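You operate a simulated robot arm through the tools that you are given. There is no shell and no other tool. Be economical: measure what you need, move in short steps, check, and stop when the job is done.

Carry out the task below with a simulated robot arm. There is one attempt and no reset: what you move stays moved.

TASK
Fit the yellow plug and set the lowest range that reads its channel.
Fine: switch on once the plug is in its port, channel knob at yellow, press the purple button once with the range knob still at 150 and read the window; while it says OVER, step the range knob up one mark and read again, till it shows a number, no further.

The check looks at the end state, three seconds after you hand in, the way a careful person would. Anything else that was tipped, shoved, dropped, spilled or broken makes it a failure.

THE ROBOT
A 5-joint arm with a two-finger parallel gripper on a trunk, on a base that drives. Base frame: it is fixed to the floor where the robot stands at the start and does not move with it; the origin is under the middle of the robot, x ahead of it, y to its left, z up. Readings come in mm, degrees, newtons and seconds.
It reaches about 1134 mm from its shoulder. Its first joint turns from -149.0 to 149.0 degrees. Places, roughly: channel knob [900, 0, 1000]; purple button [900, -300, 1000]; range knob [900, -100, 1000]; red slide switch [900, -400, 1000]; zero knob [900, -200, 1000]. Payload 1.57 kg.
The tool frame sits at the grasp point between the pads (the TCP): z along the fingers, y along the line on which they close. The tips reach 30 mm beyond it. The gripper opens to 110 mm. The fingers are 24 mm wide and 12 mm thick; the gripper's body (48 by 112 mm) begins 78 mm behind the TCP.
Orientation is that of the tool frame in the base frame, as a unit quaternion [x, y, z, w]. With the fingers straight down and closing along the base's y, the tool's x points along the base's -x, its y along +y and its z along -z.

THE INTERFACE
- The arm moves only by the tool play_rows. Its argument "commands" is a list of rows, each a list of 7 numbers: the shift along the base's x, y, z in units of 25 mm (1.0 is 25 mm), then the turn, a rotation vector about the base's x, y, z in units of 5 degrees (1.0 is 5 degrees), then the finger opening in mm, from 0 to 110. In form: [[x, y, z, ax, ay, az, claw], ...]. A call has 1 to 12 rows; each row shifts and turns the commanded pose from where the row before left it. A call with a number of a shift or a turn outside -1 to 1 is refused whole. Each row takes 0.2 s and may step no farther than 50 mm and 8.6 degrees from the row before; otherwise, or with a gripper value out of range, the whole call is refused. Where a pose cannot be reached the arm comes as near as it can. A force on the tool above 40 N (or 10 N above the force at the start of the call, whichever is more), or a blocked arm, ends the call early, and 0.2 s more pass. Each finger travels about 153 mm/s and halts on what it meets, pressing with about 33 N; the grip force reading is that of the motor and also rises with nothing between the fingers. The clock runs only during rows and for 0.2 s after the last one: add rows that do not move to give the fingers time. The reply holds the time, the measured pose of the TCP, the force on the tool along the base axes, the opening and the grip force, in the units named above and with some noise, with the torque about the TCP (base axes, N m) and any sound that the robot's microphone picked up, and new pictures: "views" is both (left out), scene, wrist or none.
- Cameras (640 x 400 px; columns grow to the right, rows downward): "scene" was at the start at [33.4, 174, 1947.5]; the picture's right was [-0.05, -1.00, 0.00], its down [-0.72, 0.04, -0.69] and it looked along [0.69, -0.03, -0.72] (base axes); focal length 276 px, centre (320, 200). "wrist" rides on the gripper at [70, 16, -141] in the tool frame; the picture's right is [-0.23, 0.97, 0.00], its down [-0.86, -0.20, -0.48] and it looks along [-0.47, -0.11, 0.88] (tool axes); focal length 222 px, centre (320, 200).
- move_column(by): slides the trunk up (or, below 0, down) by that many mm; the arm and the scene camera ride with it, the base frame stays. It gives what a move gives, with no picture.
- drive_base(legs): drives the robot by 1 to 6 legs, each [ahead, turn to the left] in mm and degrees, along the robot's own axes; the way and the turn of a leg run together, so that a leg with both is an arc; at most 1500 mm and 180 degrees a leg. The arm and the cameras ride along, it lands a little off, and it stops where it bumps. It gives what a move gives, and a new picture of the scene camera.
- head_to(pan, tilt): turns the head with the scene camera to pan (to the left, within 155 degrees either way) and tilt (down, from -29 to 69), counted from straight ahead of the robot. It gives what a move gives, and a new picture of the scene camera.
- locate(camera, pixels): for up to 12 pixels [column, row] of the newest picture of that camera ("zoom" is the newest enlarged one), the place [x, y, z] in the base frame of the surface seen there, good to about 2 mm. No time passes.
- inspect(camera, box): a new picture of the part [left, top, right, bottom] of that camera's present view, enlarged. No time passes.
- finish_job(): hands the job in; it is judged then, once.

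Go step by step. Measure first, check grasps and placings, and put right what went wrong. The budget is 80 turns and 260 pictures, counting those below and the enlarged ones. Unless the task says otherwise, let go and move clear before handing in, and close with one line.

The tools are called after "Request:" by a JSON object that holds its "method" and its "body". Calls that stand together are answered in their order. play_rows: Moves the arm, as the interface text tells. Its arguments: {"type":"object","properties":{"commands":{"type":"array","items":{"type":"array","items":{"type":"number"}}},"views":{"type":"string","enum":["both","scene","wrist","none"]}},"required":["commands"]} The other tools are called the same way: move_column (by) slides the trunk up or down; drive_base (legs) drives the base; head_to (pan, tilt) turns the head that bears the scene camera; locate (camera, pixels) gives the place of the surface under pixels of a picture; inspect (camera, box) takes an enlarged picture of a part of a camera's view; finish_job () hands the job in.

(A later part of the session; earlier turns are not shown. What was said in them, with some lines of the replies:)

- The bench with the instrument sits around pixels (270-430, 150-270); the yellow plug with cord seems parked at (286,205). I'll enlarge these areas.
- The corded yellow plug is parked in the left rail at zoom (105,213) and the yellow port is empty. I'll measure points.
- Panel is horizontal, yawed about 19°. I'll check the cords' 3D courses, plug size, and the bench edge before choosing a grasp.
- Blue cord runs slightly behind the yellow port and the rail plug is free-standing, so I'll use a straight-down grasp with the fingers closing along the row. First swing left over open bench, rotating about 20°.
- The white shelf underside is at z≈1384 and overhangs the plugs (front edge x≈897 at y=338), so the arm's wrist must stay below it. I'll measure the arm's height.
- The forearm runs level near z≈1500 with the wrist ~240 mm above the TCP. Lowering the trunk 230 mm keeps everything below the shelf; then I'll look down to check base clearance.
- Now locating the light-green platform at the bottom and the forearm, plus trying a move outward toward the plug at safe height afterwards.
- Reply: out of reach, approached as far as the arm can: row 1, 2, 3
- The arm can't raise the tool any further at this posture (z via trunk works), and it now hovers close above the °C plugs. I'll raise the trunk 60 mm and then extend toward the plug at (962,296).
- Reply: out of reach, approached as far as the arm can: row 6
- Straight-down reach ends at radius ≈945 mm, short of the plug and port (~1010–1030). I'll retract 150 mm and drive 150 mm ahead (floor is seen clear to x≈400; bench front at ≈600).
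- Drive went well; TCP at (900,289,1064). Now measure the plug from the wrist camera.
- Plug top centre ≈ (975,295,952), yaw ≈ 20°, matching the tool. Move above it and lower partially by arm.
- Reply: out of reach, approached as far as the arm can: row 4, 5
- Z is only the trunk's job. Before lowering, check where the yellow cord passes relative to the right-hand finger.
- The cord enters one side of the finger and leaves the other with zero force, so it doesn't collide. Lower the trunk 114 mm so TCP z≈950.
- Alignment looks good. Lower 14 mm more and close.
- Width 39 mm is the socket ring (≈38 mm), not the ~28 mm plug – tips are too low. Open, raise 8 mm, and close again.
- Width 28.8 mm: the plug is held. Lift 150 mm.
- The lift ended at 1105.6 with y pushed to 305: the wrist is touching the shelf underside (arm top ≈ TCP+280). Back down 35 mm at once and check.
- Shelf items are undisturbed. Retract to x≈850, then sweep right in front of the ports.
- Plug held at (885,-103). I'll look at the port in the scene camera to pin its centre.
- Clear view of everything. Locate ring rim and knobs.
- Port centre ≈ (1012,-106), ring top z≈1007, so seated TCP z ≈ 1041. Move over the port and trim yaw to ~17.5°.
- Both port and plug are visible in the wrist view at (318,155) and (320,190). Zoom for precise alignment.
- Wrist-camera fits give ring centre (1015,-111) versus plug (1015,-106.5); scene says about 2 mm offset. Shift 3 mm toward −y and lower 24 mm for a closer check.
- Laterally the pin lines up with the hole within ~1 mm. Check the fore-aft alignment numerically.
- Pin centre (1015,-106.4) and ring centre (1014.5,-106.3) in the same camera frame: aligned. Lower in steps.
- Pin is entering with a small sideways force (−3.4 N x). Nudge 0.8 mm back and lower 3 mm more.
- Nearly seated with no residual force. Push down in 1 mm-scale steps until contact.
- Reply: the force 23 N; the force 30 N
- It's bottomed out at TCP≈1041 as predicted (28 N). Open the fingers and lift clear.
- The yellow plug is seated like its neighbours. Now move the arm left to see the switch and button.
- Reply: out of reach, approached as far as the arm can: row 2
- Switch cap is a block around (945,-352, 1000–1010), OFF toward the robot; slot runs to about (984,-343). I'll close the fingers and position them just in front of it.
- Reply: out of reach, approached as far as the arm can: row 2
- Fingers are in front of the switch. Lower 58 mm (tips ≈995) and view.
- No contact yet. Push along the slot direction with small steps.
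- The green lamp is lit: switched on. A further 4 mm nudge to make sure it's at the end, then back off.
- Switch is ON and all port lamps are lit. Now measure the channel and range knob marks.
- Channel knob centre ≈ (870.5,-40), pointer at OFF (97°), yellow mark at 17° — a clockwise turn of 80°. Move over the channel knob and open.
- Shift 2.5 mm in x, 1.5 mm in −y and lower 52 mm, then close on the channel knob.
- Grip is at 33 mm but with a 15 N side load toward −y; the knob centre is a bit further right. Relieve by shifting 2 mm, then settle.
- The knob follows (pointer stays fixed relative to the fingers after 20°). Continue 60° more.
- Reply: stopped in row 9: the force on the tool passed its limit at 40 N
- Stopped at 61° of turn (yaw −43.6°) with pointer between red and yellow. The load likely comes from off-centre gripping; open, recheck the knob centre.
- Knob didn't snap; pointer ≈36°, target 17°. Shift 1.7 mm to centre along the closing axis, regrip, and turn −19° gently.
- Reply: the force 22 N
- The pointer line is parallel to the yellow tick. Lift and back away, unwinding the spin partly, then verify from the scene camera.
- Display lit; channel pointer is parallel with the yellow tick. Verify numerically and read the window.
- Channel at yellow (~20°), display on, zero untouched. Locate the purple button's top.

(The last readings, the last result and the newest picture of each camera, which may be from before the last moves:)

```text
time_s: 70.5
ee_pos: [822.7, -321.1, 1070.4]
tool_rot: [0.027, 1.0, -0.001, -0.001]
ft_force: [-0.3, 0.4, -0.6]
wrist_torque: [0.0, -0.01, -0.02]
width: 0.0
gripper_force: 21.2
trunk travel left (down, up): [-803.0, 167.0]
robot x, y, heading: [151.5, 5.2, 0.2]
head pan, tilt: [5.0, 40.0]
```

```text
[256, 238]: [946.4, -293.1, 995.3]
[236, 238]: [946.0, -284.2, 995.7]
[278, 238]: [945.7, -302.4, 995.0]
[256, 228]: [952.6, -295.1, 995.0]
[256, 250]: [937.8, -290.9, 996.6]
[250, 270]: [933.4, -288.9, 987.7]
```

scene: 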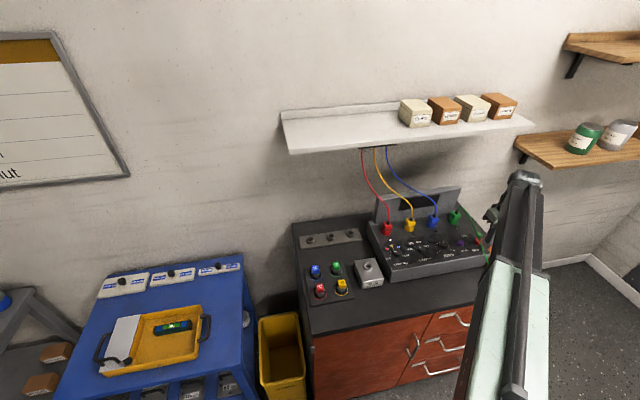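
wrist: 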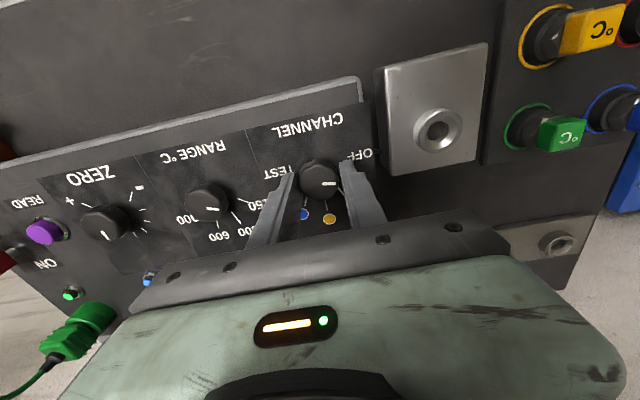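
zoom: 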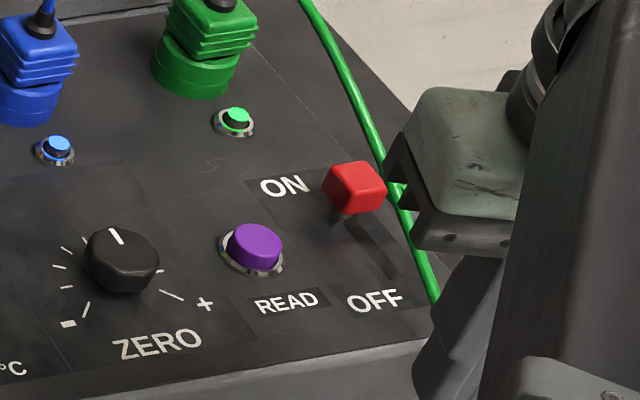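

Button centre ≈ (945.5,-293) z 996; the arm's readings run ~4 mm to −y of the camera, so aim for y=−297. Move over it and lower to just above.

Request:
{"method": "play_rows", "body": {"commands": [[1, 0.2, 0, 0, 0, 0, 0], [1, 0.2, 0, 0, 0, 0, 0], [1, 0.2, 0, 0, 0, 0, 0], [1, 0.2, 0, 0, 0, 0, 0], [0.92, 0.16, 0, 0, 0, 0, 0], [0, 0, 0, 0, 0, 0, 0]], "views": "none"}}

Request:
{"method": "move_column", "body": {"by": -36}}

Request:
{"method": "inspect", "body": {"camera": "scene", "box": [430, 200, 500, 260]}}

Request:
{"method": "inspect", "body": {"camera": "wrist", "box": [220, 100, 440, 260]}}

```text
time_s: 71.9
ee_pos: [945.2, -296.3, 1070.8]
tool_rot: [0.027, 1.0, -0.002, -0.002]
ft_force: [0.3, 0.1, -0.3]
wrist_torque: [0.0, 0.04, 0.01]
width: 0.0
gripper_force: 21.5
trunk travel left (down, up): [-803.0, 167.0]
robot x, y, heading: [149.8, 8.3, -0.1]
head pan, tilt: [5.0, 40.0]
```

```text
time_s: 72.7
ee_pos: [944.7, -296.0, 1033.8]
tool_rot: [0.027, 1.0, -0.002, -0.001]
ft_force: [0.6, 0.2, -0.1]
wrist_torque: [-0.04, 0.02, 0.0]
width: 0.0
gripper_force: 21.3
trunk travel left (down, up): [-767.0, 203.0]
robot x, y, heading: [149.5, 2.3, -0.1]
head pan, tilt: [5.0, 40.0]
```

```text
6.67 times, centred on (465, 230) of scene
```

zoom: 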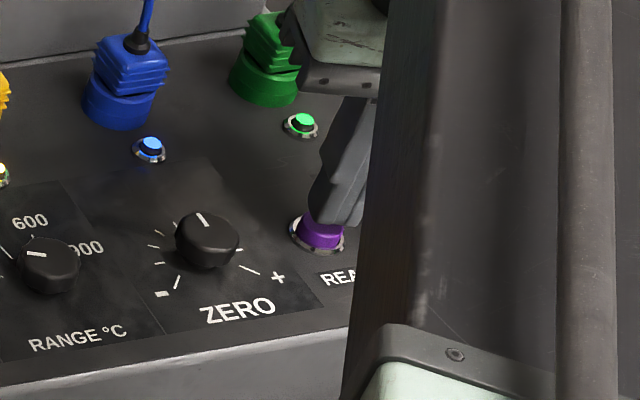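

```text
2.50 times, centred on (330, 180) of wrist
```

zoom: 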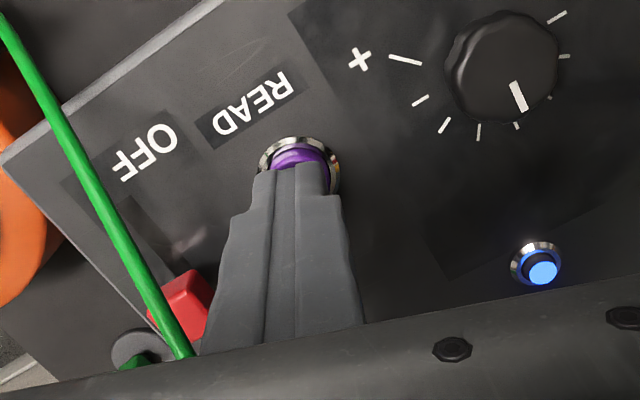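

Aligned over the button. Press down in small steps.

Request:
{"method": "move_column", "body": {"by": -7}}

Request:
{"method": "move_column", "body": {"by": -3}}

Request:
{"method": "inspect", "body": {"camera": "scene", "box": [375, 175, 475, 225]}}

```text
time_s: 73.2
ee_pos: [944.3, -296.2, 1026.0]
tool_rot: [0.027, 1.0, -0.002, -0.001]
ft_force: [0.6, 0.5, -0.1]
wrist_torque: [-0.02, -0.02, 0.0]
width: 0.0
gripper_force: 21.3
trunk travel left (down, up): [-760.0, 210.0]
robot x, y, heading: [149.7, 6.1, 0.2]
head pan, tilt: [5.0, 40.0]
```

```text
time_s: 73.7
ee_pos: [944.9, -296.2, 1024.1]
tool_rot: [0.027, 1.0, -0.002, -0.001]
ft_force: [0.3, 0.8, 2.3]
wrist_torque: [0.03, -0.03, 0.01]
width: 0.2
gripper_force: 20.8
trunk travel left (down, up): [-757.0, 213.0]
robot x, y, heading: [148.7, 3.7, -0.1]
head pan, tilt: [5.0, 40.0]
heard: click
```

```text
6.40 times, centred on (425, 200) of scene
```

zoom: 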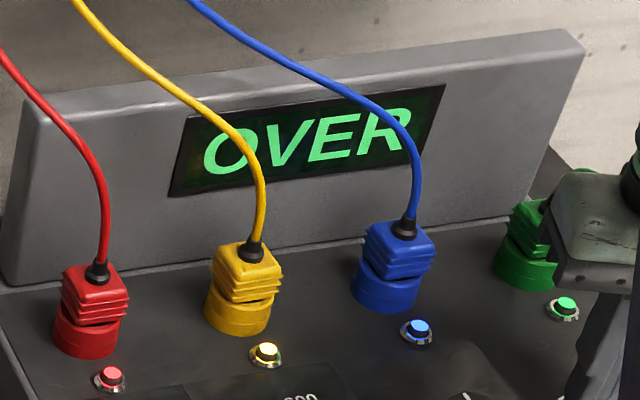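

Click heard once, window says OVER. Lift straight up and move over the range knob with yaw ≈ +20°.

Request:
{"method": "move_column", "body": {"by": 46}}

Request:
{"method": "play_rows", "body": {"commands": [[-1, 0.4, 0, 0, 0, 0.6, 0], [-0.85, 1, 0, 0, 0, 0.6, 0], [0, 1, 0, 0, 0, 0.6, 0], [0, 1, 0, 0, 0, 0.6, 0], [0, 1, 0, 0, 0, 0.6, 20], [0, 1, 0, 0, 0, 0.6, 40], [0, 1, 0, 0, 0, 0.6, 50], [0, 0, 0, 0, 0, 0.4, 50], [0, 0, 0, 0, 0, 0, 50]], "views": "none"}}

Request:
{"method": "inspect", "body": {"camera": "wrist", "box": [220, 100, 440, 240]}}

Request:
{"method": "inspect", "body": {"camera": "scene", "box": [375, 175, 475, 225]}}

```text
time_s: 74.6
ee_pos: [945.3, -296.9, 1070.3]
tool_rot: [0.027, 1.0, -0.002, -0.001]
ft_force: [0.1, 0.1, -0.7]
wrist_torque: [0.01, -0.02, -0.02]
width: 0.2
gripper_force: 21.4
trunk travel left (down, up): [-803.0, 167.0]
robot x, y, heading: [148.8, 3.3, 0.1]
head pan, tilt: [5.0, 40.0]
```

```text
time_s: 76.6
ee_pos: [898.6, -137.6, 1069.8]
tool_rot: [-0.173, 0.985, -0.002, 0.0]
ft_force: [0.3, -0.5, -0.2]
wrist_torque: [0.0, 0.04, 0.03]
width: 50.0
gripper_force: 0.0
trunk travel left (down, up): [-803.0, 167.0]
robot x, y, heading: [149.5, 2.6, -0.2]
head pan, tilt: [5.0, 40.0]
```

```text
2.86 times, centred on (330, 170) of wrist
```

zoom: 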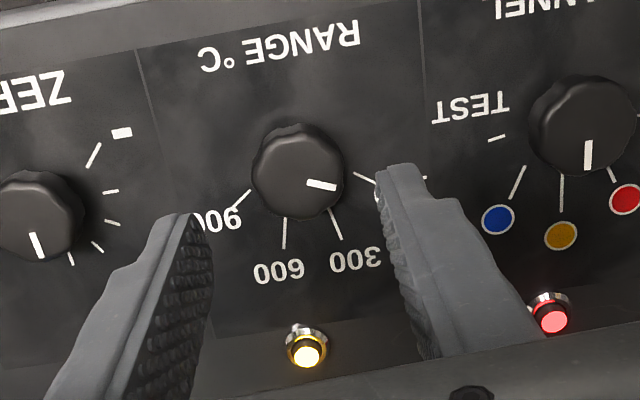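

```text
6.40 times, centred on (425, 200) of scene
```

zoom: 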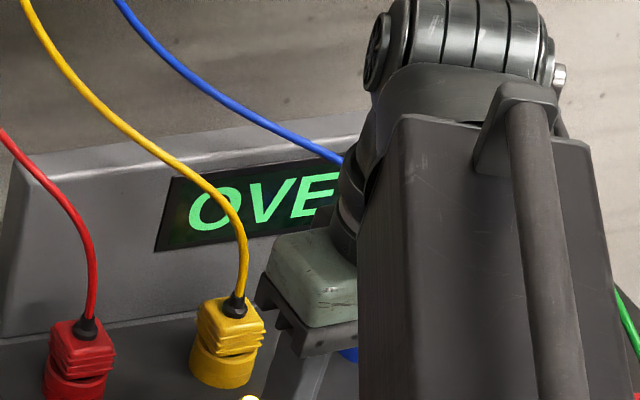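

Inspect the range knob tightly to compute tick angles.

Request:
{"method": "inspect", "body": {"camera": "wrist", "box": [290, 130, 370, 190]}}

```text
6.67 times, centred on (330, 160) of wrist
```

zoom: 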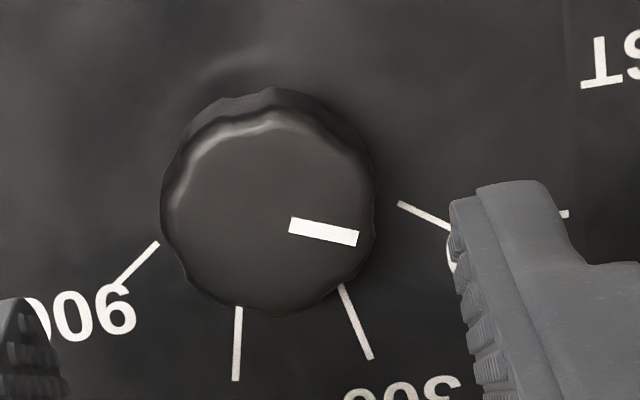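

Request:
{"method": "locate", "body": {"camera": "zoom", "pixels": [[292, 224], [355, 239], [400, 204], [445, 227], [343, 290], [370, 355], [239, 310], [236, 377], [156, 243], [118, 283], [170, 215], [370, 205]]}}

```text
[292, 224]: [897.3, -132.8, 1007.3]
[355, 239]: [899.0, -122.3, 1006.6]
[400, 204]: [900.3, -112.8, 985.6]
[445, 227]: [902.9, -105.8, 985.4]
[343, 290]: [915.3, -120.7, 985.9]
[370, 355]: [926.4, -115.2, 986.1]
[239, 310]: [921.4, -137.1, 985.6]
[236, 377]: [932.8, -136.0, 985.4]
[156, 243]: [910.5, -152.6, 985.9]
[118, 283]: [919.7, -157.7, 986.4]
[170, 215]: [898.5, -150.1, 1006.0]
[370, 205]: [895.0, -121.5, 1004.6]
```

Marks at ≈80° (150, current pointer 81°), 38° (300), −4° (600), −46° (900): step ≈42°. Lower and grip the range knob.

Request:
{"method": "move_column", "body": {"by": -50}}

Request:
{"method": "play_rows", "body": {"commands": [[0, 0, 0, 0, 0, 0, 40], [0, 0, 0, 0, 0, 0, 33], [0, 0, 0, 0, 0, 0, 28], [0, 0, 0, 0, 0, 0, 20], [0, 0, 0, 0, 0, 0, 15], [0, 0, 0, 0, 0, 0, 15]], "views": "none"}}

```text
time_s: 77.5
ee_pos: [898.5, -136.5, 1019.4]
tool_rot: [-0.173, 0.985, -0.002, 0.0]
ft_force: [-0.5, 0.4, -0.2]
wrist_torque: [0.0, 0.02, 0.01]
width: 50.1
gripper_force: 0.1
trunk travel left (down, up): [-753.0, 217.0]
robot x, y, heading: [151.9, 6.6, 0.3]
head pan, tilt: [5.0, 40.0]
```

```text
time_s: 78.9
ee_pos: [899.5, -134.5, 1020.8]
tool_rot: [-0.172, 0.985, -0.002, -0.002]
ft_force: [-10.9, 18.3, -12.4]
wrist_torque: [0.81, -0.13, 0.0]
width: 31.2
gripper_force: 39.8
trunk travel left (down, up): [-753.0, 217.0]
robot x, y, heading: [151.8, 4.2, 0.3]
head pan, tilt: [5.0, 40.0]
```

Side load +18 N y: shift 2.7 mm toward +y to relieve.

Request:
{"method": "play_rows", "body": {"commands": [[-0.035, 0.1, 0, 0, 0, 0, 15], [0, 0, 0, 0, 0, 0, 15], [0, 0, 0, 0, 0, 0, 15]], "views": "none"}}

```text
time_s: 79.7
ee_pos: [898.5, -134.3, 1020.7]
tool_rot: [-0.172, 0.985, -0.003, 0.0]
ft_force: [2.0, 4.6, 2.3]
wrist_torque: [-0.53, 0.75, -0.01]
width: 31.6
gripper_force: 40.1
trunk travel left (down, up): [-753.0, 217.0]
robot x, y, heading: [152.0, 6.9, 0.0]
head pan, tilt: [5.0, 40.0]
```

Load is mostly relieved. Turn −42° in gentle steps.

Request:
{"method": "play_rows", "body": {"commands": [[0, 0, 0, 0, 0, -0.7, 15], [0, 0, 0, 0, 0, -0.7, 15], [0, 0, 0, 0, 0, -0.7, 15], [0, 0, 0, 0, 0, -0.7, 15], [0, 0, 0, 0, 0, -0.7, 15], [0, 0, 0, 0, 0, -0.7, 15], [0, 0, 0, 0, 0, -0.7, 15], [0, 0, 0, 0, 0, -0.7, 15], [0, 0, 0, 0, 0, -0.7, 15], [0, 0, 0, 0, 0, -0.7, 15], [0, 0, 0, 0, 0, -0.7, 15], [0, 0, 0, 0, 0, -0.7, 15]], "views": "none"}}

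Request:
{"method": "inspect", "body": {"camera": "wrist", "box": [220, 100, 440, 240]}}

Request:
{"method": "inspect", "body": {"camera": "scene", "box": [375, 175, 475, 225]}}

```text
time_s: 82.3
ee_pos: [897.2, -136.6, 1020.4]
tool_rot: [0.193, 0.981, -0.001, -0.001]
ft_force: [20.2, -5.3, 25.9]
wrist_torque: [-0.16, -0.58, -0.05]
width: 31.3
gripper_force: 39.8
trunk travel left (down, up): [-753.0, 217.0]
robot x, y, heading: [148.0, 3.7, 0.2]
head pan, tilt: [5.0, 40.0]
```

```text
2.86 times, centred on (330, 170) of wrist
```

zoom: 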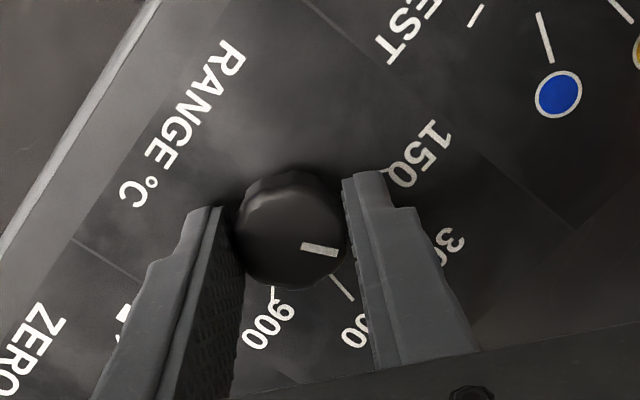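

```text
6.40 times, centred on (425, 200) of scene
```

zoom: 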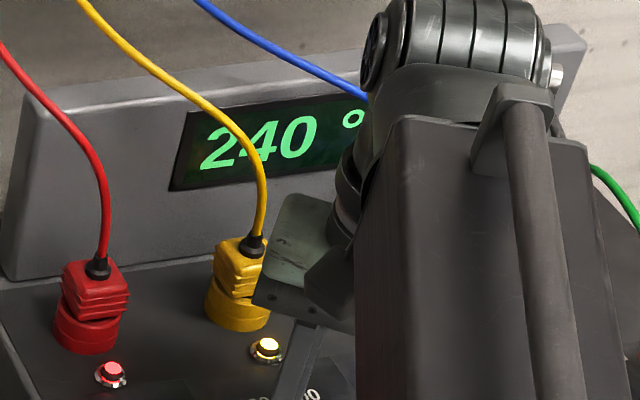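

The window now reads 240 °C, so 300 is the range. Release, lift, back away and verify.

Request:
{"method": "play_rows", "body": {"commands": [[0.03, 0, 0, 0, 0, 0, 20], [0, 0, 0, 0, 0, 0, 34], [0, 0, 0, 0, 0, 0, 48], [0, 0, 0, 0, 0, 0, 48]], "views": "none"}}

Request:
{"method": "move_column", "body": {"by": 50}}

Request:
{"method": "play_rows", "body": {"commands": [[-1, -1, 0, 0, 0, 0, 40], [-1, -1, 0, 0, 0, 0, 40], [-1, -1, 0, 0, 0, 0, 40], [0, -1, 0, 0, 0, 0, 40], [0, -1, 0, 0, 0, 0, 40], [0, -1, 0, 0, 0, 0, 40], [0, -1, 0, 0, 0, 0, 40], [0, -1, 0, 0, 0, 0, 40], [0, -1, 0, 0, 0, 0, 40], [0, -1, 0, 0, 0, 0, 40]], "views": "scene"}}

Request:
{"method": "inspect", "body": {"camera": "scene", "box": [375, 180, 485, 260]}}

Request:
{"method": "inspect", "body": {"camera": "scene", "box": [380, 235, 435, 267]}}

```text
time_s: 83.3
ee_pos: [898.3, -134.9, 1020.0]
tool_rot: [0.192, 0.981, -0.001, -0.002]
ft_force: [0.6, -0.3, -0.3]
wrist_torque: [-0.02, 0.03, -0.01]
width: 47.7
gripper_force: 0.0
trunk travel left (down, up): [-753.0, 217.0]
robot x, y, heading: [148.2, 2.2, 0.3]
head pan, tilt: [5.0, 40.0]
```

```text
time_s: 84.3
ee_pos: [898.9, -135.8, 1068.6]
tool_rot: [0.192, 0.981, -0.001, -0.001]
ft_force: [-0.6, -0.2, -0.3]
wrist_torque: [0.02, -0.03, -0.01]
width: 48.1
gripper_force: 0.0
trunk travel left (down, up): [-803.0, 167.0]
robot x, y, heading: [147.5, 6.7, 0.1]
head pan, tilt: [5.0, 40.0]
```

```text
time_s: 86.5
ee_pos: [826.2, -385.2, 1069.1]
tool_rot: [0.192, 0.981, -0.001, -0.001]
ft_force: [0.1, 0.8, 0.3]
wrist_torque: [0.02, 0.01, 0.01]
width: 40.1
gripper_force: 0.1
trunk travel left (down, up): [-803.0, 167.0]
robot x, y, heading: [152.4, 7.9, 0.1]
head pan, tilt: [5.0, 40.0]
```

scene: 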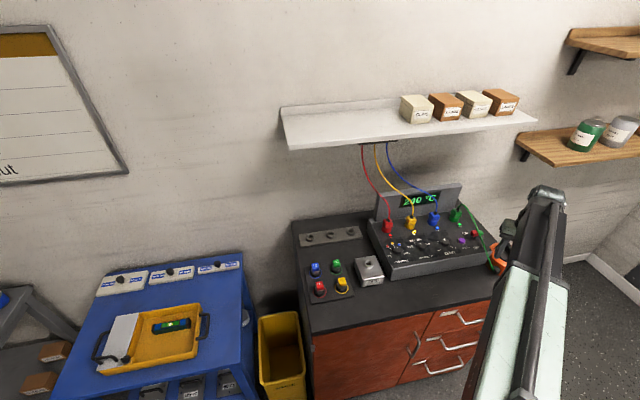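

```text
5.00 times, centred on (430, 220) of scene
```

zoom: 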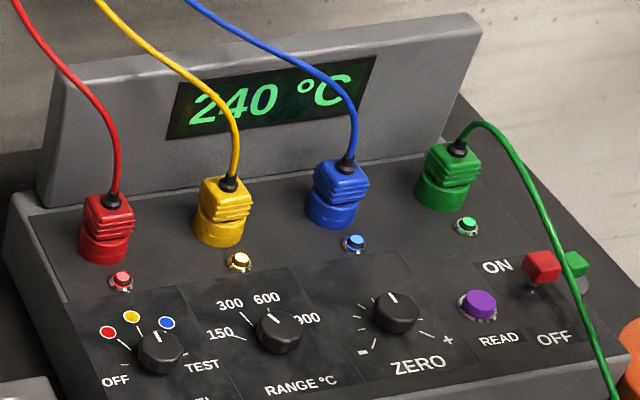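

```text
11.64 times, centred on (408, 251) of scene
```

zoom: 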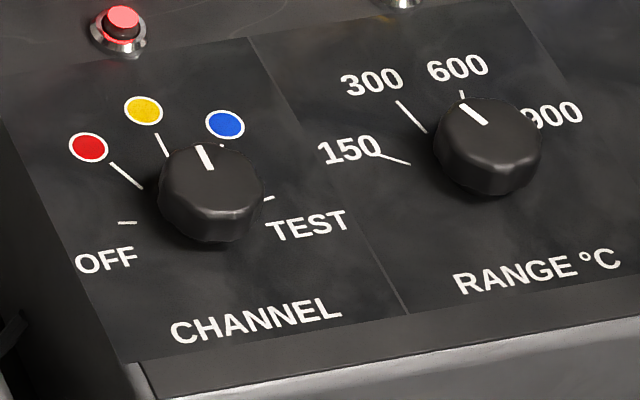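

Everything looks right: window 240 °C, switch ON. Quick numeric check of the range pointer.

Request:
{"method": "locate", "body": {"camera": "zoom", "pixels": [[464, 105], [486, 123], [398, 103], [425, 132], [198, 148], [210, 168]]}}

```text
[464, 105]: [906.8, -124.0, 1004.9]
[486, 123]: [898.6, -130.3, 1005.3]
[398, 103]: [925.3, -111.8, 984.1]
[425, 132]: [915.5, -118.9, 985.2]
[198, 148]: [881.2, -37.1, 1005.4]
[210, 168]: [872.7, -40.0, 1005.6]
```

The range pointer is at 37.5° and the 300 mark at about 36–38°, so they agree. The channel pointer is on yellow and the arm is clear, so I'm handing in.

Request:
{"method": "finish_job", "body": {}}

```text
The job is handed in.
```

The yellow plug is in its port, the switch is on and the channel knob is at yellow. The window said OVER at 150 after one press of the purple button; at 300 it reads 240 °C, so the range knob stays at 300. While lifting the plug, the wrist briefly touched the underside of the white shelf; nothing on the shelf moved.
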